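You operate a simulated robot arm through the tools that you are given. There is no shell and no other tool.

You run a simulated two-armed robot. Do the job below in one go: nothing can be reset, and whatever is moved stays where it is left.

## Task
Unpin the link plate, lay it on the kneeling mat and wire-brush its stain off.
Fine: locating pin in its holder, brush laid back where it lay; the plate stays on the mat. Set down upright: wire brush. What is to be rubbed or washed off counts as gone when no trace of it is left.

The check looks at the end state, three seconds after you hand in, the way a careful person would. Anything else that was tipped, shoved, dropped, spilled or broken makes it a failure.

## Robot
Two 7-joint arms with two-finger parallel grippers on one trunk that stands fixed in place. Base frame: the origin is at the foot of the trunk, x ahead of it, y to its left, z up. Units: mm, degrees, N and s.
The left shoulder is at [95, 174, 1122], the right one opposite. With the tool pointing down near the work surface each hand reaches from about 320 to 740 mm from the base axis, measured 20 degrees to its own side. Payload 3.6 kg a hand.
The TCP of each hand is the grasp point between the finger pads, 30 mm short of the fingertips. In the tool frame z runs along the fingers and y along their closing line. Largest opening 110 mm; finger width 20, thickness 10; the body of the gripper, 48 by 112 mm, starts 55 mm behind the TCP.
Orientation is told as [roll, pitch, yaw] about the base's x, y, z axes, in that order, counted from this pose: with the fingers straight down and closing along the base's y, the tool's x points along the base's -x, its y along +y and its z along -z.

## Interface
- The arms move only by the tool nudge_tool. It takes "left_motion", "right_motion" or both (then of equal length, played together; a hand with none holds still); each is a list of rows, each an object (a shift or turn left out is 0, a gripper value left out holds the last) with "rotation": the turn, a rotation vector about the tool's x, y, z in degrees, a list of three; "delta_pos": the shift along the tool's x, y, z in mm, a list of three; "claw": the gripper command, from -1 (shut) to 1 (fully open), values between in proportion. In form: [{"rotation": [rx, ry, rz], "delta_pos": [dx, dy, dz], "claw": claw}, ...]. A call has 1 to 20 rows; each row shifts and turns the commanded pose from where the row before left it, along the tool's axes as they then stand. Rows are played at 5 a second. More than 50 mm and 8.6 degrees between two rows, or a gripper value outside its range, and nothing of the call is played. Where a pose cannot be reached the arm comes as near as it can. A force on the tool above 40 N (or 10 N above the force at the start of the call, whichever is more), or a blocked arm, ends the call early, and 0.2 s more pass. The fingers move at their own pace (about 153 mm/s each) and stop on an object; they squeeze with about 24 N. The grip force told is the motor's: it shows also when the fingers shut on nothing. Time passes only in rows, and 0.2 s behind the last, so rows that do not move let the fingers close. It gives the time, the measured TCP pose, the force on the tool (base axes), the opening and the grip force at its end, in the units of the frame above (readings bear some noise), with the torque about the TCP (base axes, N m) and any sound that the robot's microphone picked up.
- Cameras (640 x 400 px; columns grow to the right, rows downward): "scene" is now at [198.2, 6.3, 1317.6]; the picture's right is [0.09, -1.00, 0.00], its down [-0.38, -0.03, -0.93] and it looks along [0.92, 0.08, -0.38] (base axes); focal length 214 px, centre (320, 200). "left" rides on the left gripper at [72, -17, -103] in its tool frame; the picture's right is [0.23, 0.97, 0.00], its down [-0.76, 0.18, -0.62] and it looks along [-0.61, 0.14, 0.78] (tool axes); focal length 222 px, centre (320, 200). "right" rides on the right gripper at [72, 17, -103] in its tool frame; the picture's right is [-0.23, 0.97, 0.00], its down [-0.76, -0.18, -0.62] and it looks along [-0.61, -0.14, 0.78] (tool axes); focal length 222 px, centre (320, 200). There is no depth. A picture from a camera that has moved, and an enlarged one, comes with that camera's place and axes in the base frame and with its lens.
- snapshot(camera): a new picture of that camera. No time passes.
- lift_body(by): slides the trunk up (or, below 0, down) by that many mm; the arms and the scene camera ride with it, the base frame stays. It gives what a move gives, with no picture.
- turn_head(pan, tilt): turns the head with the scene camera to pan (to the left, within 86 degrees either way) and tilt (down, from -29 to 69), counted from straight ahead of the robot. It gives what a move gives.
- enlarge(camera, box): a new picture of the part [left, top, right, bottom] of that camera's present view, enlarged. No time passes.
- job_done(): hands the job in; it is judged then, once.

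Places have to be worked out from the pictures, the camera data and where the tool is seen. Open the grippers and draw the arms clear of the work before you hand the job in, unless the task says otherwise.

The tools are called after "Request:" as a command line: name --argument value ..., lists and objects as JSON in quotes. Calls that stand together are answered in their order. nudge_tool: Moves the arms, as the interface text tells. Its arguments: {"type":"object","properties":{"left_motion":{"type":"array","items":{"type":"object","properties":{"rotation":{"type":"array","items":{"type":"number"}},"delta_pos":{"type":"array","items":{"type":"number"}},"claw":{"type":"number"}}}},"right_motion":{"type":"array","items":{"type":"object","properties":{"rotation":{"type":"array","items":{"type":"number"}},"delta_pos":{"type":"array","items":{"type":"number"}},"claw":{"type":"number"}}}}},"required":[]} The other tools are called the same way: lift_body (by) slides the trunk up or down; turn_head (pan, tilt) turns the head that bears the scene camera; snapshot (camera) takes a picture; enlarge (camera, box) takes an enlarged picture of a part of a camera's view; job_done () hands the job in.

At the start:

```text
time_s: 0.0
left_ee_pos: [390.2, 133.0, 1284.3]
left_ee_rot: [0.0, 0.0, 0.0]
left_force: [0.3, 0.8, -0.4]
left_torque: [0.0, 0.01, 0.01]
left_opening: 110.1
left_gripper_force: 0.1
right_ee_pos: [422.5, -164.4, 1257.2]
right_ee_rot: [0.2, 0.0, -0.1]
right_force: [0.7, 0.1, 0.2]
right_torque: [-0.01, 0.0, -0.02]
right_opening: 110.2
right_gripper_force: 0.1
trunk travel left (down, up): [-240.0, 524.0]
head pan, tilt: [5.1, 22.2]
```

scene: 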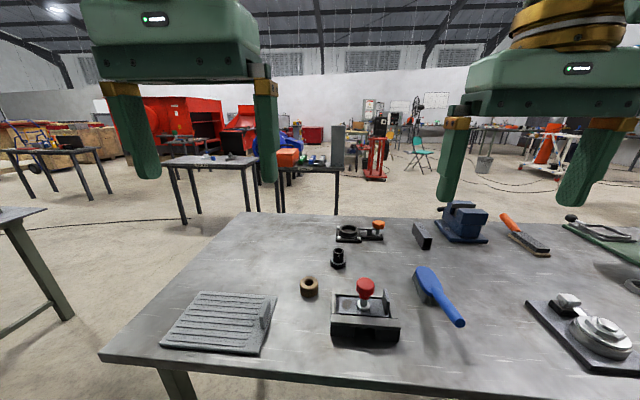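
right: 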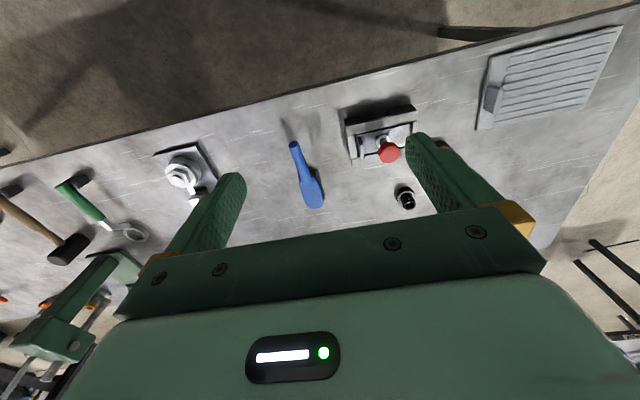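
left: 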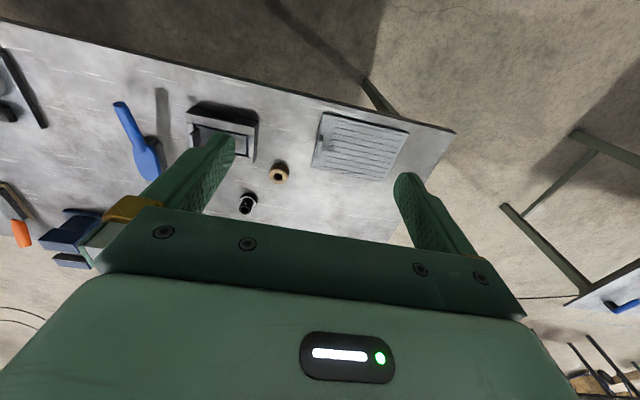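

I see a bench with a grey ribbed mat on the left, a fixture with a red-knobbed pin, a blue brush-like tool and another brush with an orange handle. I'll enlarge the scene to identify the parts.

Request:
enlarge --camera "scene" --box '[280, 200, 480, 350]'

Request:
enlarge --camera "scene" --box '[400, 190, 640, 370]'

Request:
enlarge --camera "scene" --box '[100, 200, 400, 400]'

Request:
enlarge --camera "right" --box '[260, 80, 460, 220]'

Request:
enlarge --camera "left" --box '[100, 60, 300, 220]'

```text
2.67 times, centred on (380, 275) of scene
camera zoom: at [198.2, 6.3, 1317.6], right [0.09, -1.0, 0.0], down [-0.38, -0.03, -0.93], along [0.92, 0.08, -0.38], focal length 572 px, centre (160, 0)
```

zoom: 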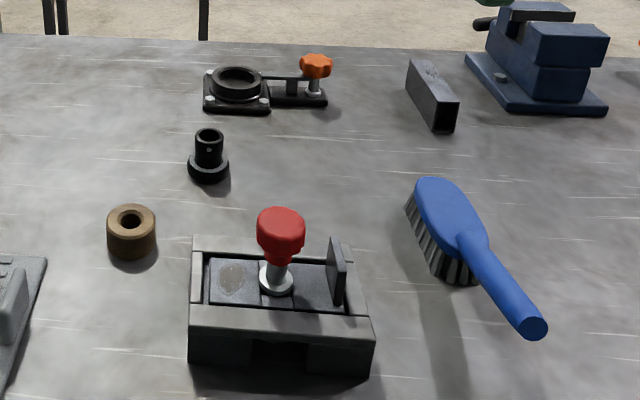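

```text
2.22 times, centred on (520, 280) of scene
camera zoom: at [198.2, 6.3, 1317.6], right [0.09, -1.0, 0.0], down [-0.38, -0.03, -0.93], along [0.92, 0.08, -0.38], focal length 477 px, centre (-124, 22)
```

zoom: 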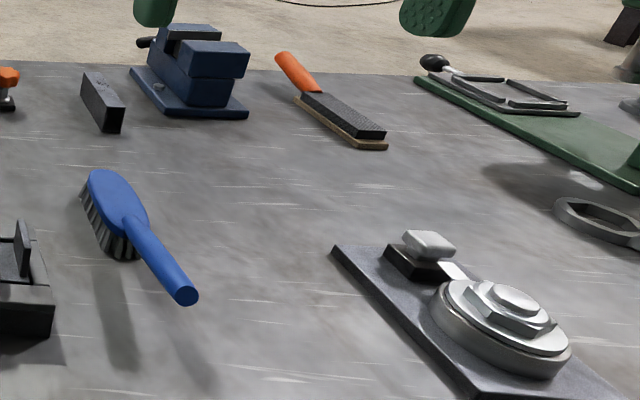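

```text
2.00 times, centred on (250, 300) of scene
camera zoom: at [198.2, 6.3, 1317.6], right [0.09, -1.0, 0.0], down [-0.38, -0.03, -0.93], along [0.92, 0.08, -0.38], focal length 429 px, centre (460, 0)
```

zoom: 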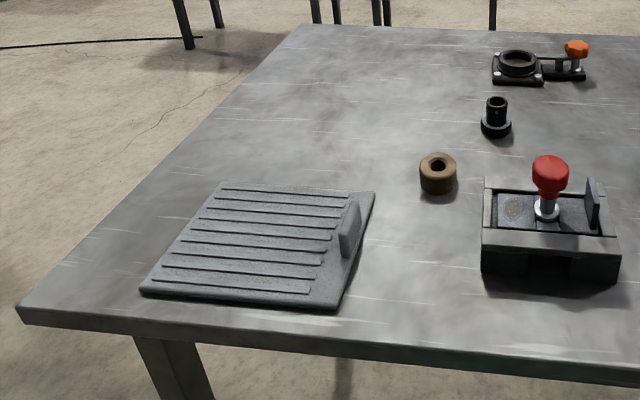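

```text
2.86 times, centred on (360, 150) of right
camera zoom: at [350.4, -150.2, 1361.1], right [0.23, 0.97, 0.0], down [0.76, -0.18, 0.62], along [0.61, -0.14, -0.78], focal length 635 px, centre (206, 343)
```

zoom: 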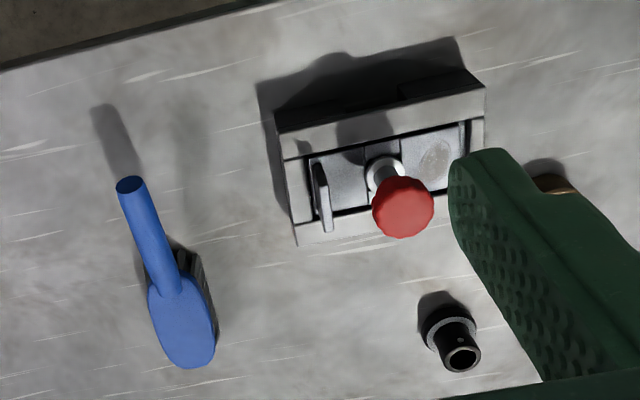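

```text
2.50 times, centred on (200, 140) of left
camera zoom: at [317.9, 116.1, 1388.5], right [-0.23, 0.97, 0.0], down [0.76, 0.18, 0.62], along [0.61, 0.14, -0.78], focal length 555 px, centre (620, 350)
```

zoom: 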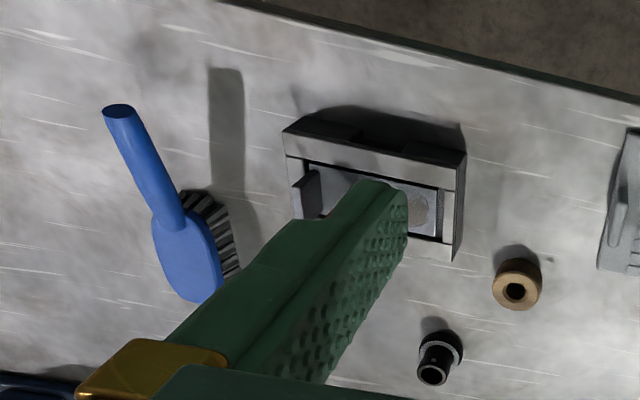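

The fixture holds the plate (with a stain patch) with the red-knobbed pin through it. The blue brush lies on its bristles with the handle raised toward me. I'll tilt the head down for a better view of it all.

Request:
turn_head --pan 0 --tilt 45

Request:
snapshot --camera "scene"

```text
time_s: 0.9
left_ee_pos: [390.4, 132.5, 1284.3]
left_ee_rot: [0.0, 0.0, 0.0]
left_force: [-0.4, 0.2, -0.7]
left_torque: [-0.01, 0.01, 0.01]
left_opening: 109.9
left_gripper_force: 0.0
right_ee_pos: [422.1, -165.4, 1257.8]
right_ee_rot: [0.1, 0.0, -0.1]
right_force: [0.5, 0.3, 0.2]
right_torque: [-0.03, 0.01, 0.04]
right_opening: 110.0
right_gripper_force: 0.1
trunk travel left (down, up): [-240.0, 524.0]
head pan, tilt: [0.0, 45.0]
```

```text
taken
camera scene: at [187.1, -1.9, 1282.5], right [0.0, -1.0, 0.0], down [-0.71, 0.0, -0.71], along [0.71, 0.0, -0.71], focal length 214 px, centre (320, 200)
```

scene: 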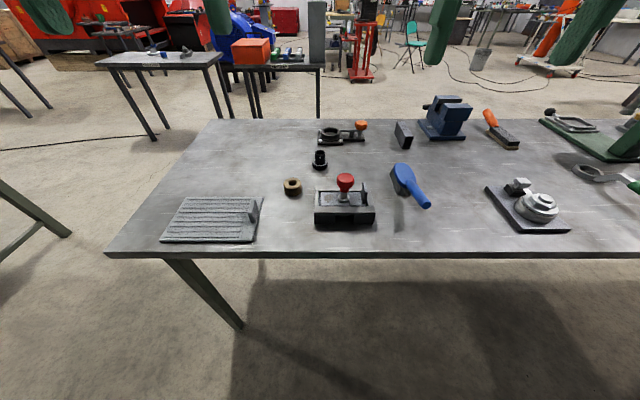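

The view is good. I'll enlarge the work region for accurate pixels.

Request:
enlarge --camera "scene" --box '[280, 150, 440, 250]'

Request:
enlarge --camera "scene" --box '[140, 170, 300, 270]'

Request:
enlarge --camera "scene" --box '[300, 100, 460, 200]'

```text
4.00 times, centred on (360, 200) of scene
camera zoom: at [187.1, -1.9, 1282.5], right [0.0, -1.0, 0.0], down [-0.71, 0.0, -0.71], along [0.71, 0.0, -0.71], focal length 858 px, centre (160, 200)
```

zoom: 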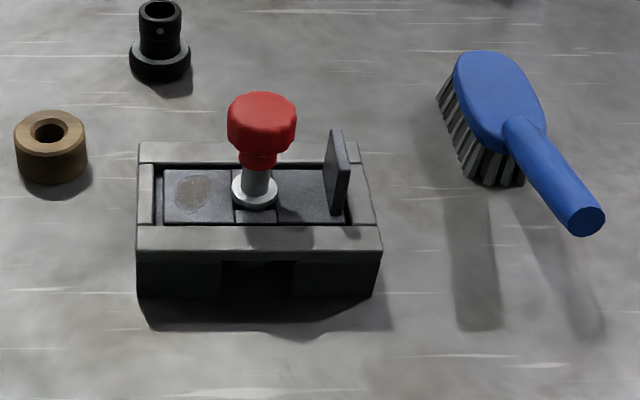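

```text
4.00 times, centred on (220, 220) of scene
camera zoom: at [187.1, -1.9, 1282.5], right [0.0, -1.0, 0.0], down [-0.71, 0.0, -0.71], along [0.71, 0.0, -0.71], focal length 858 px, centre (720, 120)
```

zoom: 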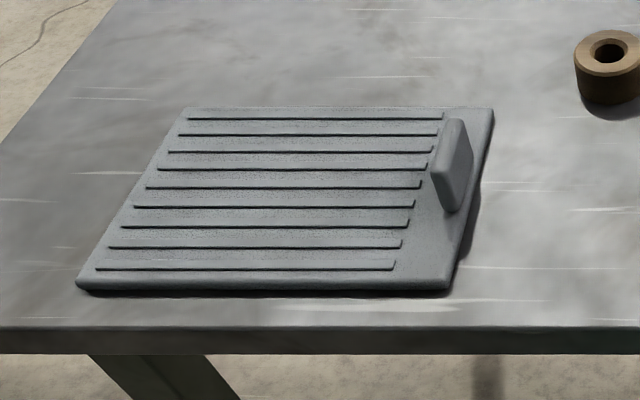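

```text
4.00 times, centred on (380, 150) of scene
camera zoom: at [187.1, -1.9, 1282.5], right [0.0, -1.0, 0.0], down [-0.71, 0.0, -0.71], along [0.71, 0.0, -0.71], focal length 858 px, centre (80, 400)
```

zoom: 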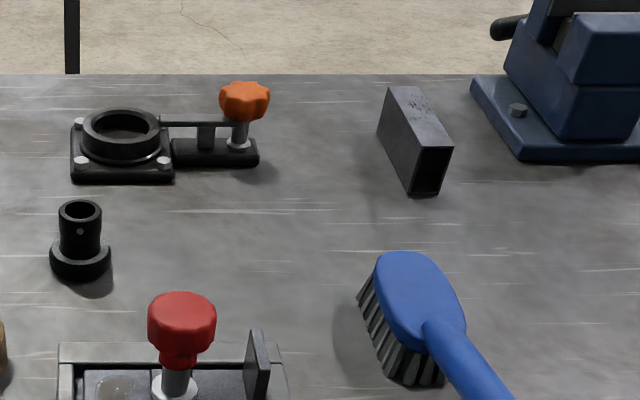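

The table top looks to be near z≈842, with the fixture at about x 555–640, y −140–13 and the pin near y −60. I'll bring the right hand above the fixture for a close look.

Request:
nudge_tool --right_motion '[{"delta_pos": [-28, 17, 35], "claw": 1}, {"delta_pos": [-28, 17, 35]}, {"delta_pos": [-28, 17, 35]}, {"delta_pos": [-28, 17, 35]}, {"delta_pos": [-28, 17, 35]}, {"delta_pos": [-20, 15, 35]}]'

Request:
snapshot --camera "right"

Request:
snapshot --camera "scene"

```text
time_s: 2.3
left_ee_pos: [390.8, 133.6, 1284.5]
left_ee_rot: [0.0, 0.1, 0.0]
left_force: [1.4, 0.5, 0.2]
left_torque: [0.03, 0.02, 0.02]
left_opening: 109.8
left_gripper_force: 0.1
right_ee_pos: [581.4, -66.0, 1049.6]
right_ee_rot: [0.0, -0.1, -0.1]
right_force: [1.2, 0.4, 0.3]
right_torque: [-0.03, 0.02, 0.02]
right_opening: 110.0
right_gripper_force: 0.0
trunk travel left (down, up): [-240.0, 524.0]
head pan, tilt: [0.0, 45.0]
```

```text
taken
camera right: at [509.3, -50.9, 1152.5], right [0.23, 0.97, 0.0], down [0.76, -0.18, 0.62], along [0.61, -0.14, -0.78], focal length 222 px, centre (320, 200)
```

right: 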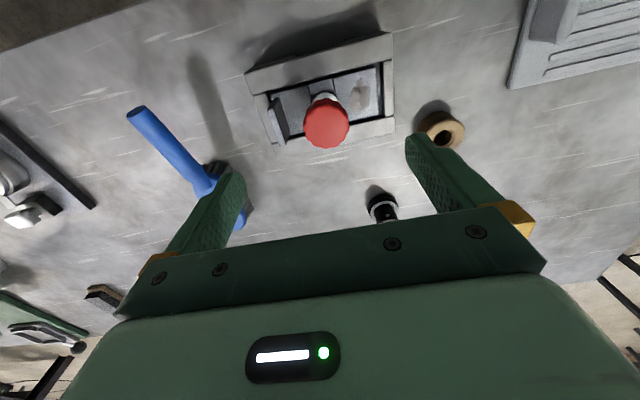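

```text
taken
camera scene: at [188.0, -1.6, 1282.3], right [0.0, -1.0, 0.0], down [-0.71, 0.0, -0.71], along [0.71, 0.0, -0.71], focal length 214 px, centre (320, 200)
```

scene: 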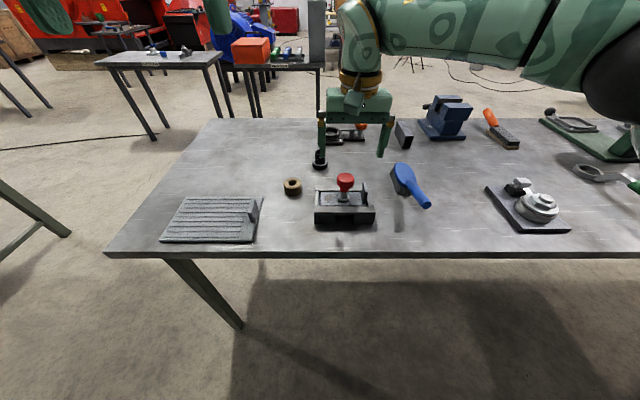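

Good view of the pin and plate from above. I'll enlarge the fixture and the two candidate holders.

Request:
enlarge --camera "right" --box '[230, 30, 410, 150]'

Request:
enlarge --camera "right" --box '[340, 80, 500, 230]'

Request:
enlarge --camera "right" --box '[100, 80, 280, 240]'

```text
3.33 times, centred on (320, 90) of right
camera zoom: at [509.3, -50.9, 1152.5], right [0.23, 0.97, 0.0], down [0.76, -0.18, 0.62], along [0.61, -0.14, -0.78], focal length 740 px, centre (320, 567)
```

zoom: 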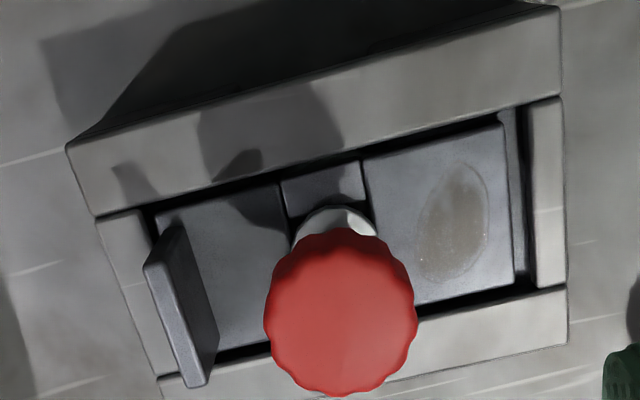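

```text
2.67 times, centred on (420, 155) of right
camera zoom: at [509.3, -50.9, 1152.5], right [0.23, 0.97, 0.0], down [0.76, -0.18, 0.62], along [0.61, -0.14, -0.78], focal length 592 px, centre (53, 320)
```

zoom: 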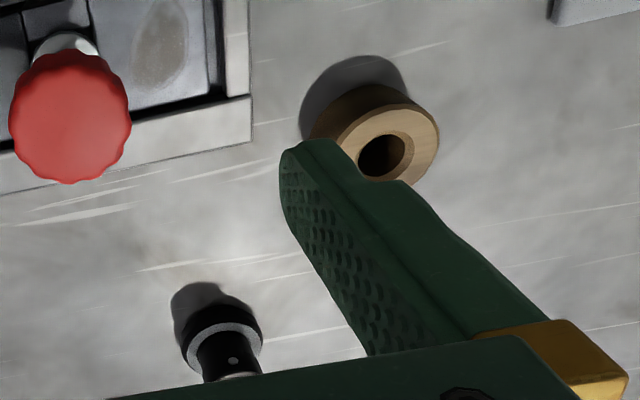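

```text
2.50 times, centred on (190, 160) of right
camera zoom: at [509.3, -50.9, 1152.5], right [0.23, 0.97, 0.0], down [0.76, -0.18, 0.62], along [0.61, -0.14, -0.78], focal length 555 px, centre (645, 300)
```

zoom: 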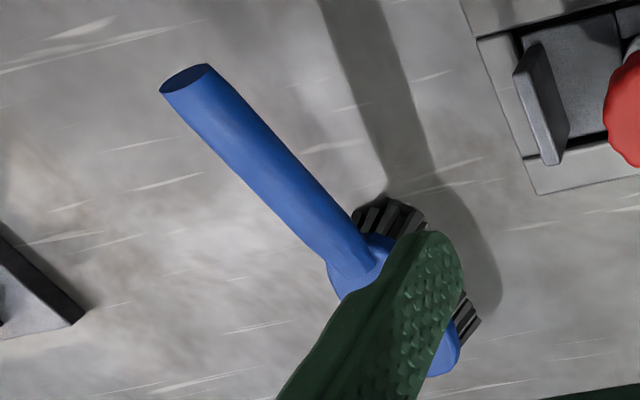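

There are two candidate holders: a tan bushing near (663, 78) and a black flanged tube near (780, 0). I'll move the right hand to get its camera closer to both.

Request:
nudge_tool --right_motion '[{"delta_pos": [-10, 30, 10]}, {"delta_pos": [-10, 30, 10]}, {"delta_pos": [-10, 30, 10]}, {"delta_pos": [-10, 20, 10]}]'

Request:
snapshot --camera "right"

Request:
enlarge --camera "right" --box '[260, 80, 420, 210]'

```text
time_s: 3.3
left_ee_pos: [390.5, 134.1, 1284.9]
left_ee_rot: [0.0, 0.0, 0.0]
left_force: [-0.3, 0.7, -0.5]
left_torque: [-0.02, 0.03, -0.01]
left_opening: 110.0
left_gripper_force: 0.0
right_ee_pos: [612.0, 39.9, 1013.2]
right_ee_rot: [0.1, -0.2, -0.1]
right_force: [0.7, 0.2, -0.1]
right_torque: [-0.01, 0.01, -0.03]
right_opening: 110.1
right_gripper_force: 0.0
right hand out of reach, approached as far as the arm can: row 4
trunk travel left (down, up): [-240.0, 524.0]
head pan, tilt: [0.0, 45.0]
```

```text
taken
camera right: at [539.3, 55.9, 1115.5], right [0.23, 0.97, 0.0], down [0.76, -0.18, 0.62], along [0.61, -0.14, -0.78], focal length 222 px, centre (320, 200)
```

right: 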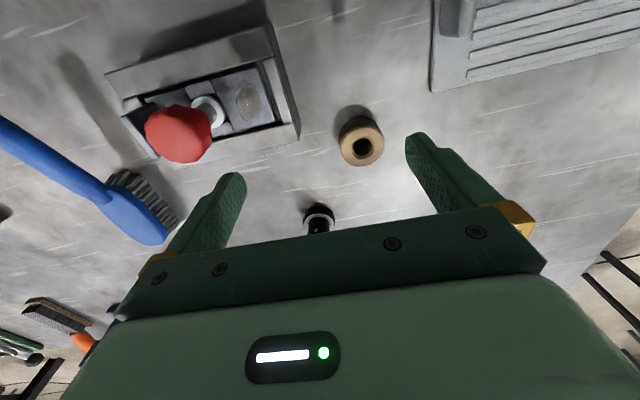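

```text
3.08 times, centred on (340, 145) of right
camera zoom: at [539.3, 55.9, 1115.5], right [0.23, 0.97, 0.0], down [0.76, -0.18, 0.62], along [0.61, -0.14, -0.78], focal length 684 px, centre (258, 369)
```

zoom: 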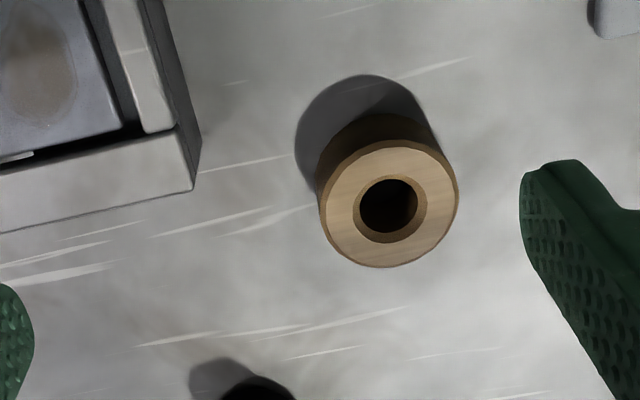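

The tan part looks like a wooden block with a chamfered bore at about (662, 78), top z≈878. I'll compare it with the black tube in a closer scene view before deciding which is the pin's holder.

Request:
enlarge --camera "scene" --box '[304, 140, 336, 180]'

Request:
nudge_tool --right_motion '[{"rotation": [0, -8, 0], "delta_pos": [20, -20, 0]}, {"rotation": [0, -8, 0], "delta_pos": [0, -20, 0]}, {"rotation": [0, -8, 0]}]'

Request:
snapshot --camera "right"

```text
10.00 times, centred on (320, 160) of scene
camera zoom: at [186.8, -1.8, 1282.5], right [0.0, -1.0, 0.0], down [-0.71, 0.0, -0.71], along [0.71, 0.0, -0.71], focal length 2145 px, centre (320, 600)
```

zoom: 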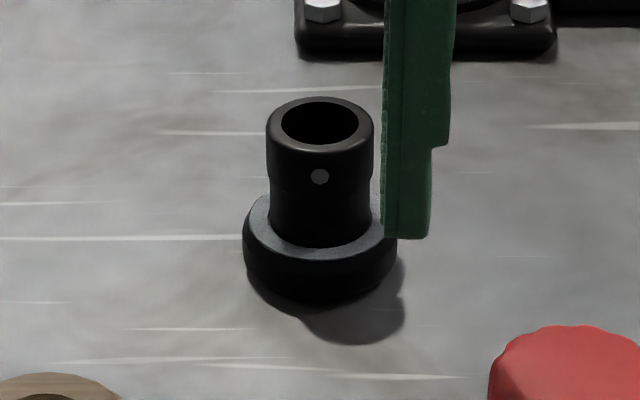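

```text
time_s: 4.1
left_ee_pos: [390.1, 133.7, 1285.9]
left_ee_rot: [0.0, 0.1, 0.0]
left_force: [-0.1, -0.3, -0.5]
left_torque: [-0.02, 0.01, -0.01]
left_opening: 109.9
left_gripper_force: 0.2
right_ee_pos: [592.8, 0.7, 1010.9]
right_ee_rot: [0.1, -24.1, -0.1]
right_force: [-0.4, 0.3, 0.0]
right_torque: [0.03, 0.01, 0.0]
right_opening: 110.1
right_gripper_force: 0.1
trunk travel left (down, up): [-240.0, 524.0]
head pan, tilt: [0.0, 45.0]
```

```text
taken
camera right: at [484.0, 16.1, 1075.3], right [0.21, 0.97, 0.1], down [0.44, -0.18, 0.88], along [0.87, -0.14, -0.47], focal length 222 px, centre (320, 200)
```

right: 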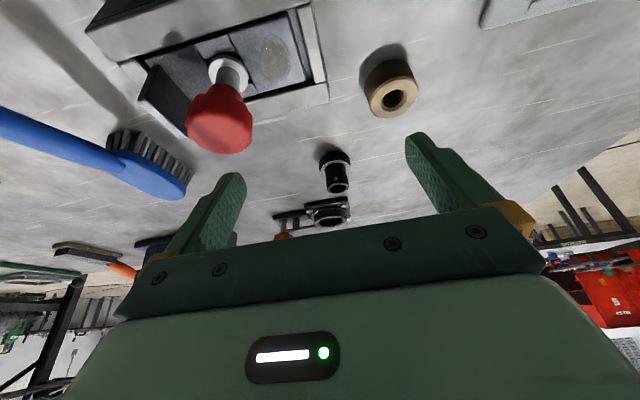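

I'll enlarge this more oblique view to see the pin, its collar, and the plate.

Request:
enlarge --camera "right" --box '[80, 0, 340, 165]'

Request:
enlarge --camera "right" --box '[260, 130, 420, 230]'

```text
2.42 times, centred on (210, 82) of right
camera zoom: at [484.0, 16.1, 1075.3], right [0.21, 0.97, 0.1], down [0.44, -0.18, 0.88], along [0.87, -0.14, -0.47], focal length 538 px, centre (587, 485)
```

zoom: 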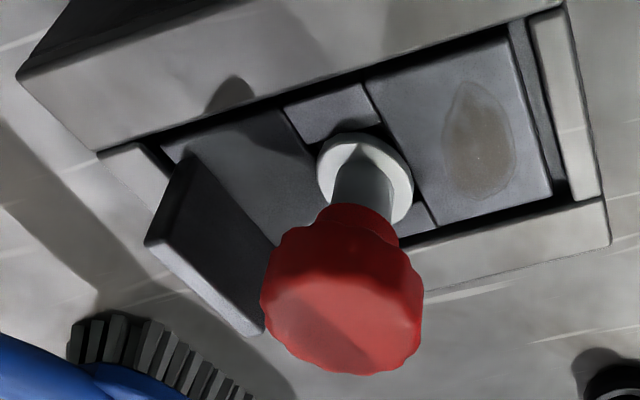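

```text
4.00 times, centred on (340, 180) of right
camera zoom: at [484.0, 16.1, 1075.3], right [0.21, 0.97, 0.1], down [0.44, -0.18, 0.88], along [0.87, -0.14, -0.47], focal length 888 px, centre (240, 280)
```

zoom: 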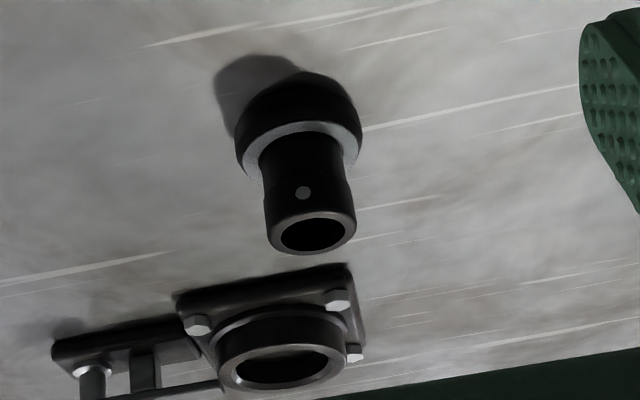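

The black part is a bayonet plug with a cross-pin that matches the black socket with the orange knob. That leaves the wooden block at (662, 78) as the pin's holder. I'll pull the right hand back and turn the left hand 90° so its fingers close along x, clear of the plate's fin.

Request:
nudge_tool --right_motion '[{"rotation": [0, 8, 0], "delta_pos": [0, 0, -40]}, {"rotation": [0, 8, 0], "delta_pos": [0, 0, -40]}, {"rotation": [0, 8, 0], "delta_pos": [0, 0, -40]}, {"delta_pos": [22, -34, -21]}, {"delta_pos": [22, -34, -21]}, {"delta_pos": [22, -34, -21]}, {"delta_pos": [22, -34, -21]}, {"delta_pos": [22, -34, -21]}, {"delta_pos": [22, -34, -21]}, {}, {}]' --left_motion '[{"rotation": [0, 0, 8.18]}, {"rotation": [0, 0, 8.18]}, {"rotation": [0, 0, 8.18]}, {"rotation": [0, 0, 8.18]}, {"rotation": [0, 0, 8.18]}, {"rotation": [0, 0, 8.18]}, {"rotation": [0, 0, 8.18]}, {"rotation": [0, 0, 8.18]}, {"rotation": [0, 0, 8.18]}, {"rotation": [0, 0, 8.18]}, {"rotation": [0, 0, 8.18]}]'

```text
time_s: 6.1
left_ee_pos: [257.9, 110.1, 1237.2]
left_ee_rot: [-1.6, -1.8, -44.1]
left_force: [28.4, 13.4, -19.8]
left_torque: [-0.24, 0.95, 0.31]
left_opening: 95.4
left_gripper_force: 0.1
left hand out of reach, approached as far as the arm can: row 1, 2, 3, 4, 5, 6, 7, 8, 9, 10
right_ee_pos: [445.6, -179.7, 1233.8]
right_ee_rot: [0.1, 0.1, -0.1]
right_force: [0.0, 0.3, -0.1]
right_torque: [0.03, 0.04, 0.02]
right_opening: 110.0
right_gripper_force: 0.1
right hand out of reach, approached as far as the arm can: row 9
trunk travel left (down, up): [-240.0, 524.0]
head pan, tilt: [0.0, 45.0]
stopped in row 10 (left hand): the force on the tool passed its limit at 52 N (the readings are from after the stop); the commanded pose is now the measured one
```

The left hand could not turn there: it drifted inward and touched something. I'll check the scene before moving it out.

Request:
snapshot --camera "left"

Request:
turn_head --pan 30 --tilt 45

Request:
snapshot --camera "scene"

```text
taken
camera left: at [194.8, 151.9, 1339.5], right [0.51, 0.86, -0.03], down [0.67, -0.38, 0.64], along [0.54, -0.35, -0.77], focal length 222 px, centre (320, 200)
```

left: 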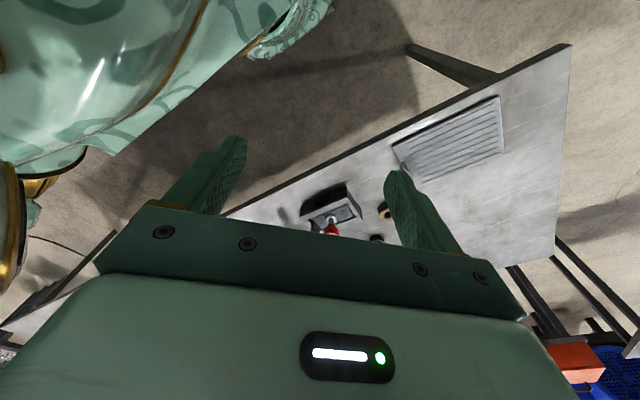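

```text
time_s: 7.1
left_ee_pos: [254.1, 109.9, 1239.9]
left_ee_rot: [-1.4, -1.9, -44.3]
left_force: [0.0, 0.1, -0.2]
left_torque: [-0.02, -0.01, 0.02]
left_opening: 110.0
left_gripper_force: 0.0
right_ee_pos: [441.3, -179.4, 1236.1]
right_ee_rot: [0.2, -0.1, -0.1]
right_force: [0.9, -0.4, 0.4]
right_torque: [0.0, 0.0, -0.02]
right_opening: 109.9
right_gripper_force: 0.0
trunk travel left (down, up): [-240.0, 524.0]
head pan, tilt: [30.0, 45.0]
```

```text
taken
camera scene: at [176.3, 38.6, 1282.4], right [0.5, -0.87, 0.0], down [-0.61, -0.35, -0.71], along [0.61, 0.35, -0.71], focal length 214 px, centre (320, 200)
```

scene: 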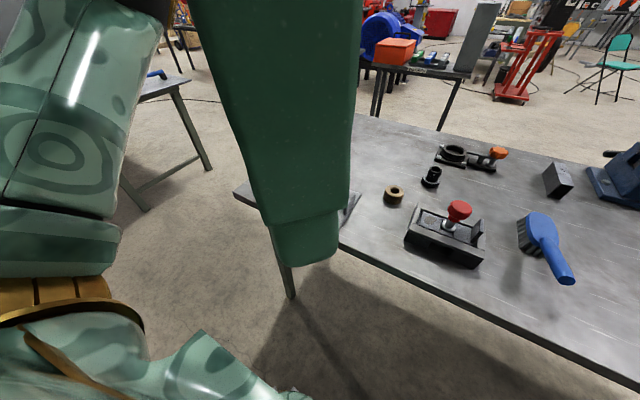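

The hand is near the head, contact is now released and nothing on the bench is disturbed. I'll move it forward and down into comfortable workspace.

Request:
nudge_tool --left_motion '[{"delta_pos": [-26, 31, 18]}, {"delta_pos": [-26, 31, 18]}, {"delta_pos": [-26, 31, 18]}, {"delta_pos": [-26, 31, 18]}, {"delta_pos": [-26, 31, 18]}]'

Request:
turn_head --pan 0 --tilt 45

Request:
snapshot --camera "scene"

```text
time_s: 8.3
left_ee_pos: [308.0, 101.8, 1198.2]
left_ee_rot: [-1.7, -2.9, -42.9]
left_force: [-0.5, 0.1, 0.2]
left_torque: [0.0, -0.01, 0.01]
left_opening: 109.9
left_gripper_force: 0.1
left hand out of reach, approached as far as the arm can: row 1, 2, 3, 4, 5
right_ee_pos: [442.7, -180.0, 1236.1]
right_ee_rot: [0.2, -0.1, 0.0]
right_force: [0.0, 0.3, 0.1]
right_torque: [0.03, 0.03, 0.03]
right_opening: 110.1
right_gripper_force: 0.1
trunk travel left (down, up): [-240.0, 524.0]
head pan, tilt: [30.0, 45.0]
```

```text
time_s: 9.2
left_ee_pos: [308.0, 101.4, 1199.0]
left_ee_rot: [-1.5, -2.9, -42.8]
left_force: [-0.5, 0.3, -0.6]
left_torque: [-0.02, 0.02, 0.01]
left_opening: 110.0
left_gripper_force: 0.2
right_ee_pos: [441.5, -181.0, 1236.9]
right_ee_rot: [0.1, -0.2, 0.0]
right_force: [0.1, 0.1, -0.5]
right_torque: [-0.01, 0.02, 0.0]
right_opening: 110.0
right_gripper_force: 0.1
trunk travel left (down, up): [-240.0, 524.0]
head pan, tilt: [0.0, 45.0]
```

```text
taken
camera scene: at [187.0, -1.9, 1282.5], right [0.0, -1.0, 0.0], down [-0.71, 0.0, -0.71], along [0.71, 0.0, -0.71], focal length 214 px, centre (320, 200)
```

scene: 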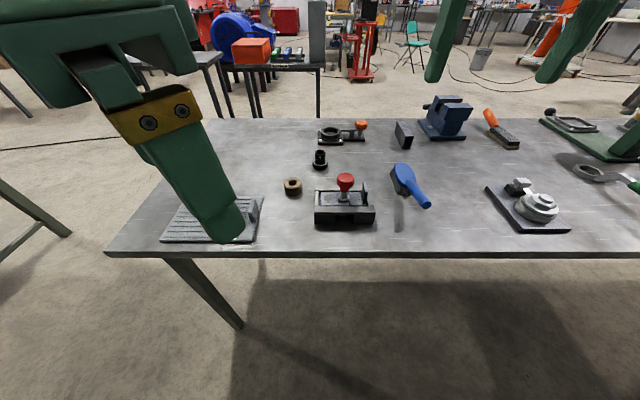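

High up, the arm's workspace is tight with the tool pointing down. I'll raise the trunk so the shoulders sit nearer wrist height for the work level.

Request:
lift_body --by 120

```text
time_s: 10.7
left_ee_pos: [261.1, 101.6, 1342.7]
left_ee_rot: [2.6, -7.4, -43.2]
left_force: [-0.1, -0.4, -0.5]
left_torque: [-0.02, 0.0, 0.01]
left_opening: 109.9
left_gripper_force: 0.1
right_ee_pos: [392.7, -180.2, 1392.3]
right_ee_rot: [0.4, -6.0, -0.4]
right_force: [0.1, 0.2, -0.3]
right_torque: [-0.01, -0.01, -0.01]
right_opening: 109.9
right_gripper_force: 0.1
trunk travel left (down, up): [-360.0, 404.0]
head pan, tilt: [0.0, 45.0]
```

Both hands rode up and shifted a bit. I'll lower both in small steps and see where they come to.

Request:
nudge_tool --left_motion '[{"delta_pos": [0, 0, 45]}, {"delta_pos": [0, 0, 45]}, {"delta_pos": [0, 0, 45]}, {"delta_pos": [0, 0, 45]}]' --right_motion '[{"delta_pos": [0, 0, 45]}, {"delta_pos": [0, 0, 45]}, {"delta_pos": [0, 0, 45]}, {"delta_pos": [0, 0, 45]}]'

```text
time_s: 11.7
left_ee_pos: [283.8, 94.4, 1162.5]
left_ee_rot: [2.6, -7.4, -43.3]
left_force: [-0.1, 0.0, -0.5]
left_torque: [-0.02, 0.0, 0.01]
left_opening: 110.0
left_gripper_force: 0.0
right_ee_pos: [413.7, -180.6, 1211.2]
right_ee_rot: [0.3, -6.2, -0.4]
right_force: [0.2, 0.9, -0.4]
right_torque: [0.0, 0.01, 0.01]
right_opening: 110.2
right_gripper_force: 0.1
trunk travel left (down, up): [-360.0, 404.0]
head pan, tilt: [0.0, 45.0]
```

The arms track well now. I'll level both hands, move the left forward and then turn it to −90° yaw.

Request:
nudge_tool --left_motion '[{"rotation": [2.6, 7.4, 0]}, {"delta_pos": [-36, 22, 7.5]}, {"delta_pos": [-36, 22, 7.5]}, {"delta_pos": [-36, 22, 7.5]}, {"delta_pos": [-36, 22, 7.5]}, {"rotation": [0, 0, 7.8]}, {"rotation": [0, 0, 7.8]}, {"rotation": [0, 0, 7.8]}, {"rotation": [0, 0, 7.8]}, {"rotation": [0, 0, 7.8]}, {"rotation": [0, 0, 7.8]}]' --right_motion '[{"rotation": [0, 6.2, 0]}, {"delta_pos": [0, -10, 10]}, {"delta_pos": [0, -10, 10]}, {}, {}, {}, {}, {}, {}, {}, {}]'

```text
time_s: 14.1
left_ee_pos: [352.4, 75.9, 1137.9]
left_ee_rot: [0.0, -0.2, -50.8]
left_force: [0.8, 0.2, -0.1]
left_torque: [-0.02, -0.02, 0.0]
left_opening: 110.2
left_gripper_force: 0.0
left hand out of reach, approached as far as the arm can: row 5, 6, 7, 8, 9, 10, 11
right_ee_pos: [409.2, -198.8, 1192.9]
right_ee_rot: [0.4, 0.1, -0.4]
right_force: [-0.9, 0.4, -0.9]
right_torque: [-0.02, 0.0, 0.01]
right_opening: 109.9
right_gripper_force: 0.0
trunk travel left (down, up): [-360.0, 404.0]
head pan, tilt: [0.0, 45.0]
```

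Negative yaw seems to hit a joint limit near −50°. I'll turn the left hand back to 0, move it forward, and try the positive direction.

Request:
nudge_tool --left_motion '[{"rotation": [0, 0, -8.4]}, {"rotation": [0, 0, -8.4]}, {"rotation": [0, 0, -8.4]}, {"rotation": [0, 0, -8.4]}, {"rotation": [0, 0, -8.4]}, {"rotation": [0, 0, -8.4]}, {"delta_pos": [-30, 10, 5]}, {"delta_pos": [-30, 10, 5]}, {"delta_pos": [-30, 10, 5]}]'

```text
time_s: 16.1
left_ee_pos: [445.4, 103.1, 1122.2]
left_ee_rot: [-0.1, -0.1, -0.3]
left_force: [-0.7, 0.4, 0.1]
left_torque: [0.03, 0.03, -0.01]
left_opening: 109.9
left_gripper_force: 0.1
right_ee_pos: [411.0, -197.8, 1192.5]
right_ee_rot: [0.5, 0.2, -0.4]
right_force: [0.3, 0.1, -0.1]
right_torque: [0.03, 0.0, 0.0]
right_opening: 110.0
right_gripper_force: 0.0
trunk travel left (down, up): [-360.0, 404.0]
head pan, tilt: [0.0, 45.0]
```

Back at yaw 0 and tracking well. Now I'll try turning the left hand to +90° yaw.

Request:
nudge_tool --left_motion '[{"rotation": [0, 0, -8.2]}, {"rotation": [0, 0, -8.2]}, {"rotation": [0, 0, -8.2]}, {"rotation": [0, 0, -8.2]}, {"rotation": [0, 0, -8.2]}, {"rotation": [0, 0, -8.2]}, {"rotation": [0, 0, -8.2]}, {"rotation": [0, 0, -8.2]}, {"rotation": [0, 0, -8.2]}, {"rotation": [0, 0, -8.2]}, {"rotation": [0, 0, -8.0]}]'

```text
time_s: 18.5
left_ee_pos: [444.7, 105.2, 1123.4]
left_ee_rot: [-0.1, 0.1, 89.8]
left_force: [0.0, 0.7, -0.1]
left_torque: [-0.04, 0.01, 0.06]
left_opening: 110.1
left_gripper_force: 0.1
right_ee_pos: [412.1, -198.3, 1192.3]
right_ee_rot: [0.4, 0.1, -0.4]
right_force: [0.7, 0.3, -1.1]
right_torque: [-0.02, 0.02, 0.01]
right_opening: 110.0
right_gripper_force: 0.1
trunk travel left (down, up): [-360.0, 404.0]
head pan, tilt: [0.0, 45.0]
```

Positive yaw works for the left hand. I'll move it over the pin at about (580, −62) at a safe height.

Request:
nudge_tool --left_motion '[{"delta_pos": [33.4, -27, 12.6]}, {"delta_pos": [33.4, -27, 12.6]}, {"delta_pos": [33.4, -27, 12.6]}, {"delta_pos": [33.4, -27, 12.6]}, {"delta_pos": [33.4, -27, 12.6]}]'

Request:
snapshot --camera "left"

Request:
snapshot --camera "scene"

```text
time_s: 19.7
left_ee_pos: [575.8, -61.1, 1058.5]
left_ee_rot: [-0.1, -0.1, 89.3]
left_force: [0.3, 0.1, 0.1]
left_torque: [0.04, -0.01, -0.01]
left_opening: 110.2
left_gripper_force: 0.1
left hand out of reach, approached as far as the arm can: row 5
right_ee_pos: [411.9, -201.5, 1192.0]
right_ee_rot: [0.5, 0.2, -0.4]
right_force: [-0.6, -0.9, 0.0]
right_torque: [-0.04, 0.01, -0.04]
right_opening: 110.0
right_gripper_force: 0.1
trunk travel left (down, up): [-360.0, 404.0]
head pan, tilt: [0.0, 45.0]
```

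```text
taken
camera left: at [591.8, -134.1, 1161.5], right [-0.98, -0.22, 0.0], down [-0.17, 0.76, 0.62], along [-0.14, 0.61, -0.78], focal length 222 px, centre (320, 200)
```

left: 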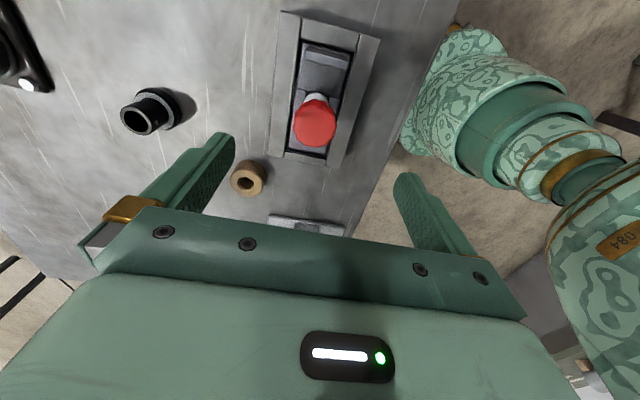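

```text
taken
camera scene: at [137.1, -4.1, 1405.1], right [0.0, -1.0, 0.0], down [-0.71, 0.0, -0.71], along [0.71, 0.0, -0.71], focal length 214 px, centre (320, 200)
```

scene: 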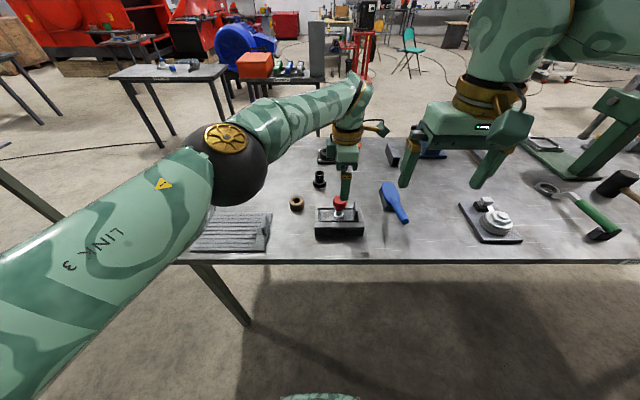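

The left hand was at its reach limit here: raising the trunk also slides it backward by about 50 mm, so I lose forward reach. I'll draw the hands back and up, then lower the trunk to a level slightly below where it started.

Request:
nudge_tool --left_motion '[{"delta_pos": [-24.2, 29.2, -28.4]}, {"delta_pos": [-24.2, 29.2, -28.4]}, {"delta_pos": [-24.2, 29.2, -28.4]}, {"delta_pos": [-24.2, 29.2, -28.4]}, {"delta_pos": [-24.2, 29.2, -28.4]}]' --right_motion '[{"delta_pos": [15, -15, 0]}, {"delta_pos": [15, -15, 0]}, {"delta_pos": [15, -15, 0]}, {"delta_pos": [15, -15, 0]}, {}]'

Request:
lift_body --by -100

```text
time_s: 20.9
left_ee_pos: [427.2, 68.5, 1199.3]
left_ee_rot: [-0.1, 0.0, 89.6]
left_force: [0.5, 0.8, -0.3]
left_torque: [-0.01, -0.02, 0.0]
left_opening: 110.2
left_gripper_force: 0.1
right_ee_pos: [348.1, -258.0, 1193.6]
right_ee_rot: [0.3, 0.0, -0.4]
right_force: [-0.5, 0.5, -0.6]
right_torque: [-0.01, 0.0, -0.03]
right_opening: 110.0
right_gripper_force: 0.0
trunk travel left (down, up): [-360.0, 404.0]
head pan, tilt: [0.0, 45.0]
```

```text
time_s: 22.3
left_ee_pos: [426.6, 64.4, 1102.2]
left_ee_rot: [-0.2, -0.1, 89.6]
left_force: [0.7, 0.1, -0.3]
left_torque: [0.01, -0.02, 0.01]
left_opening: 109.9
left_gripper_force: 0.1
right_ee_pos: [350.8, -258.9, 1094.1]
right_ee_rot: [0.3, 0.1, -0.4]
right_force: [-0.1, 0.7, -0.4]
right_torque: [0.01, -0.04, 0.0]
right_opening: 109.9
right_gripper_force: 0.0
trunk travel left (down, up): [-260.0, 504.0]
head pan, tilt: [0.0, 45.0]
```

Hands went straight down this time. I'll check the camera position to learn how the trunk actually moved.

Request:
snapshot --camera "scene"

```text
taken
camera scene: at [176.7, -2.0, 1303.3], right [0.0, -1.0, 0.0], down [-0.71, 0.0, -0.71], along [0.71, 0.0, -0.71], focal length 214 px, centre (320, 200)
```

scene: 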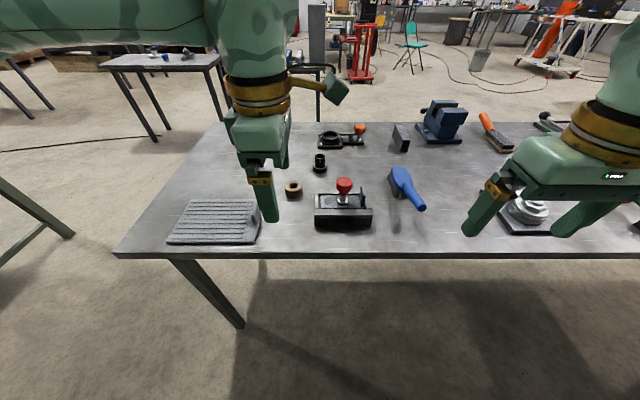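

The trunk slide leans backward when rising, while the hands keep their x. I'll lower the trunk another 80 mm to bring the shoulders forward.

Request:
lift_body --by -80

Request:
nudge_tool --left_motion '[{"delta_pos": [32, -38, 0]}, {"delta_pos": [32, -38, 0]}, {"delta_pos": [32, -38, 0]}, {"delta_pos": [32, -38, 0]}]'

Request:
snapshot --camera "left"

Request:
snapshot --camera "scene"

```text
time_s: 23.4
left_ee_pos: [426.5, 63.2, 1023.3]
left_ee_rot: [-0.2, 0.0, 89.6]
left_force: [0.4, 0.0, -0.2]
left_torque: [0.02, 0.0, -0.01]
left_opening: 109.9
left_gripper_force: 0.0
right_ee_pos: [349.8, -257.7, 1013.9]
right_ee_rot: [0.3, 0.1, -0.4]
right_force: [-0.9, -0.1, -0.6]
right_torque: [0.0, -0.03, 0.0]
right_opening: 110.0
right_gripper_force: 0.0
trunk travel left (down, up): [-180.0, 584.0]
head pan, tilt: [0.0, 45.0]
```

```text
time_s: 24.4
left_ee_pos: [577.1, -70.1, 1020.7]
left_ee_rot: [-0.1, -0.1, 89.4]
left_force: [0.1, -1.0, 0.0]
left_torque: [0.01, -0.01, 0.03]
left_opening: 110.0
left_gripper_force: 0.0
right_ee_pos: [350.7, -259.6, 1014.0]
right_ee_rot: [0.5, 0.1, -0.5]
right_force: [0.1, 0.0, 0.2]
right_torque: [0.0, -0.03, 0.04]
right_opening: 109.9
right_gripper_force: 0.1
trunk travel left (down, up): [-180.0, 584.0]
head pan, tilt: [0.0, 45.0]
```

```text
taken
camera left: at [593.5, -143.1, 1124.0], right [-0.98, -0.22, 0.0], down [-0.17, 0.76, 0.62], along [-0.13, 0.61, -0.78], focal length 222 px, centre (320, 200)
```

left: 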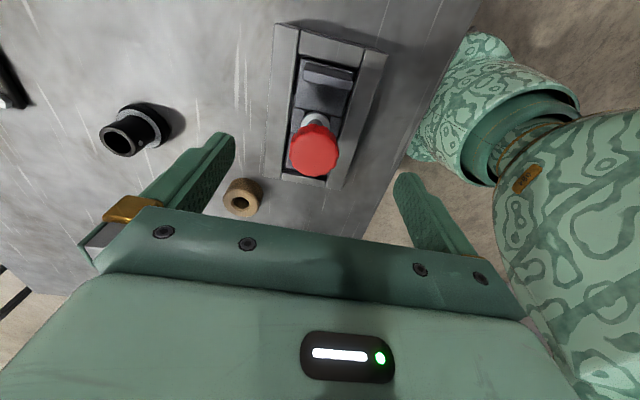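

```text
taken
camera scene: at [219.2, -3.5, 1219.8], right [0.0, -1.0, 0.0], down [-0.71, 0.0, -0.71], along [0.71, 0.0, -0.71], focal length 214 px, centre (320, 200)
```

scene: 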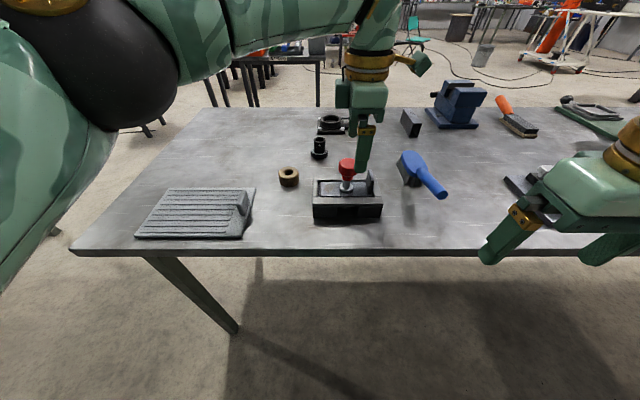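

I'll enlarge both views to pin down the knob's position and size before descending.

Request:
enlarge --camera "left" --box '[230, 20, 400, 220]'

Request:
enlarge --camera "scene" --box '[300, 130, 400, 230]'

```text
2.00 times, centred on (315, 120) of left
camera zoom: at [593.5, -143.1, 1124.0], right [-0.98, -0.22, 0.0], down [-0.17, 0.76, 0.62], along [-0.13, 0.61, -0.78], focal length 444 px, centre (330, 360)
```

zoom: 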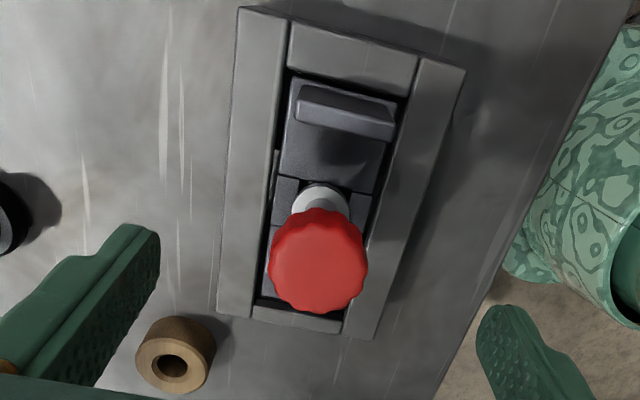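

```text
4.00 times, centred on (350, 180) of scene
camera zoom: at [219.2, -3.5, 1219.8], right [0.0, -1.0, 0.0], down [-0.71, 0.0, -0.71], along [0.71, 0.0, -0.71], focal length 858 px, centre (200, 280)
```

zoom: 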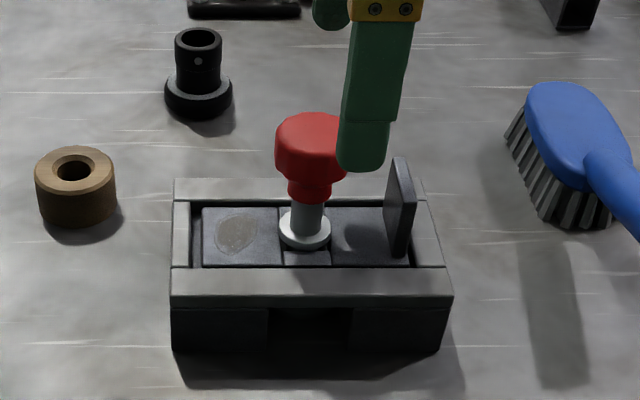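

The knob is centred at about (580.5, −60.5), spanning roughly z 948–964, with a neck below and the collar at z≈900. I'll centre over it and descend to TCP z≈942 with the fingers open along x.

Request:
nudge_tool --left_motion '[{"delta_pos": [-9.6, -3.4, 0]}, {"delta_pos": [0, 0, 30]}, {"delta_pos": [0, 0, 28]}, {"delta_pos": [0, 0, 20]}]'

Request:
enlarge --camera "scene" --box '[300, 130, 400, 230]'

Request:
snapshot --camera "left"

```text
time_s: 25.4
left_ee_pos: [585.2, -55.6, 945.2]
left_ee_rot: [-0.2, 0.0, 89.6]
left_force: [0.3, 0.4, -0.3]
left_torque: [0.01, 0.03, 0.02]
left_opening: 109.9
left_gripper_force: 0.0
right_ee_pos: [351.6, -258.3, 1014.2]
right_ee_rot: [0.3, 0.3, -0.4]
right_force: [-0.2, -0.4, 0.0]
right_torque: [0.01, 0.01, 0.02]
right_opening: 110.1
right_gripper_force: 0.0
trunk travel left (down, up): [-180.0, 584.0]
head pan, tilt: [0.0, 45.0]
```

```text
4.00 times, centred on (350, 180) of scene
camera zoom: at [219.2, -2.2, 1219.8], right [0.0, -1.0, 0.0], down [-0.71, 0.0, -0.71], along [0.71, 0.0, -0.71], focal length 858 px, centre (200, 280)
```

zoom: 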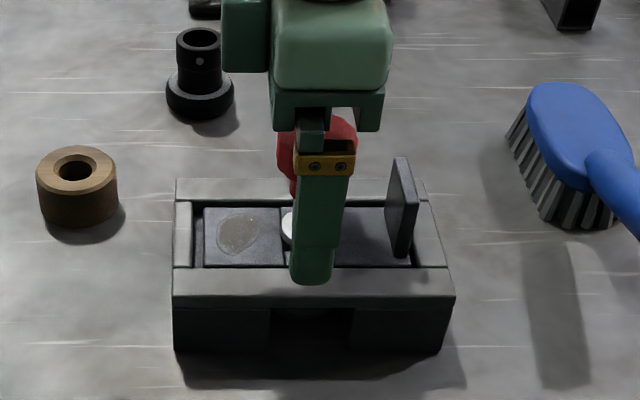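

```text
taken
camera left: at [600.4, -127.7, 1048.5], right [-0.98, -0.22, 0.0], down [-0.17, 0.76, 0.62], along [-0.14, 0.61, -0.78], focal length 222 px, centre (320, 200)
```

left: 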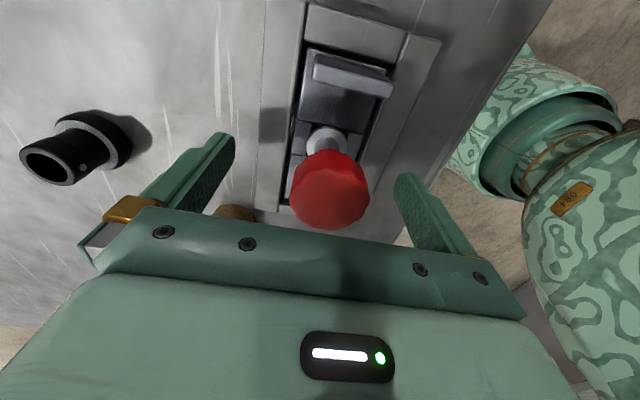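

I'll let the arm settle one row to get a clean pose reading before correcting.

Request:
nudge_tool --left_motion '[{}, {}]'

Request:
enlarge --camera "left" --box '[220, 80, 420, 240]'

```text
time_s: 26.0
left_ee_pos: [582.8, -55.5, 945.7]
left_ee_rot: [-0.1, 0.0, 89.6]
left_force: [1.1, 0.0, -0.6]
left_torque: [0.01, -0.01, 0.03]
left_opening: 110.1
left_gripper_force: 0.1
right_ee_pos: [351.9, -258.8, 1014.8]
right_ee_rot: [0.4, 0.1, -0.3]
right_force: [0.2, -0.5, -1.4]
right_torque: [-0.01, 0.01, 0.01]
right_opening: 110.0
right_gripper_force: 0.0
trunk travel left (down, up): [-180.0, 584.0]
head pan, tilt: [0.0, 45.0]
```

```text
2.50 times, centred on (320, 160) of left
camera zoom: at [600.1, -127.6, 1048.9], right [-0.98, -0.22, 0.0], down [-0.17, 0.76, 0.62], along [-0.14, 0.61, -0.78], focal length 555 px, centre (320, 300)
```

zoom: 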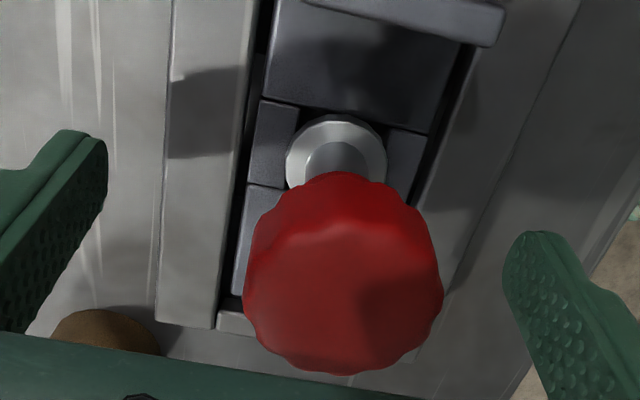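

The pin's axis is at about (580.5, −63.3). I'll correct by (−2, −7.5, −3) and close on the knob.

Request:
nudge_tool --left_motion '[{"delta_pos": [7.5, 2, 3]}, {}, {"claw": -1}, {"claw": -1}, {"claw": -1}]'

Request:
enlarge --camera "scene" --box '[300, 130, 400, 230]'

```text
time_s: 27.2
left_ee_pos: [580.7, -61.8, 941.2]
left_ee_rot: [-0.1, 0.1, 89.6]
left_force: [0.2, -0.2, 0.3]
left_torque: [-0.06, -0.02, 0.0]
left_opening: 37.6
left_gripper_force: 24.8
right_ee_pos: [351.1, -259.9, 1014.2]
right_ee_rot: [0.5, 0.1, -0.4]
right_force: [-0.2, 0.1, 0.1]
right_torque: [0.01, 0.01, -0.02]
right_opening: 109.9
right_gripper_force: 0.1
trunk travel left (down, up): [-180.0, 584.0]
head pan, tilt: [0.0, 45.0]
```

```text
4.00 times, centred on (350, 180) of scene
camera zoom: at [218.9, -2.2, 1219.9], right [0.0, -1.0, 0.0], down [-0.71, 0.0, -0.71], along [0.71, 0.0, -0.71], focal length 858 px, centre (200, 280)
```

zoom: 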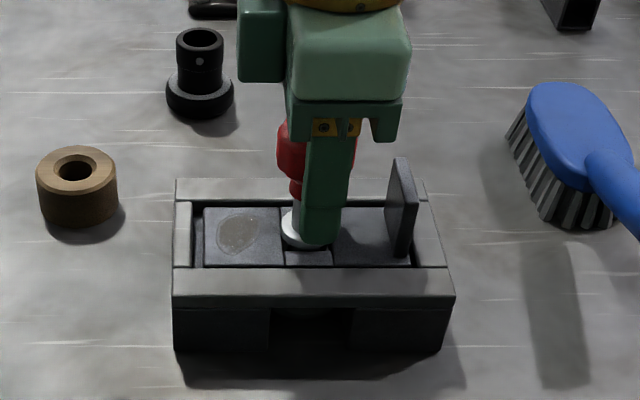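

The knob is gripped (37.6 mm, 25 N). I'll pull up slowly and watch the force.

Request:
nudge_tool --left_motion '[{"delta_pos": [0, 0, -5]}, {"delta_pos": [0, 0, -5]}, {"delta_pos": [0, 0, -8]}, {"delta_pos": [0, 0, -8]}]'

Request:
enlarge --camera "scene" --box '[300, 130, 400, 230]'

```text
time_s: 28.2
left_ee_pos: [581.3, -62.7, 967.5]
left_ee_rot: [-0.1, 0.0, 89.6]
left_force: [0.3, -0.3, -1.2]
left_torque: [0.03, 0.02, 0.03]
left_opening: 37.9
left_gripper_force: 23.8
right_ee_pos: [351.4, -258.6, 1014.9]
right_ee_rot: [0.4, 0.1, -0.5]
right_force: [-0.7, 0.7, -0.6]
right_torque: [0.0, -0.01, 0.04]
right_opening: 109.9
right_gripper_force: 0.1
trunk travel left (down, up): [-180.0, 584.0]
head pan, tilt: [0.0, 45.0]
```

```text
4.00 times, centred on (350, 180) of scene
camera zoom: at [219.0, -2.2, 1219.9], right [0.0, -1.0, 0.0], down [-0.71, 0.0, -0.71], along [0.71, 0.0, -0.71], focal length 858 px, centre (200, 280)
```

zoom: 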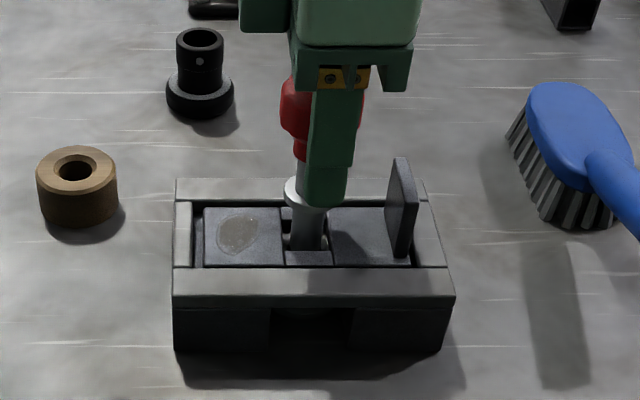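

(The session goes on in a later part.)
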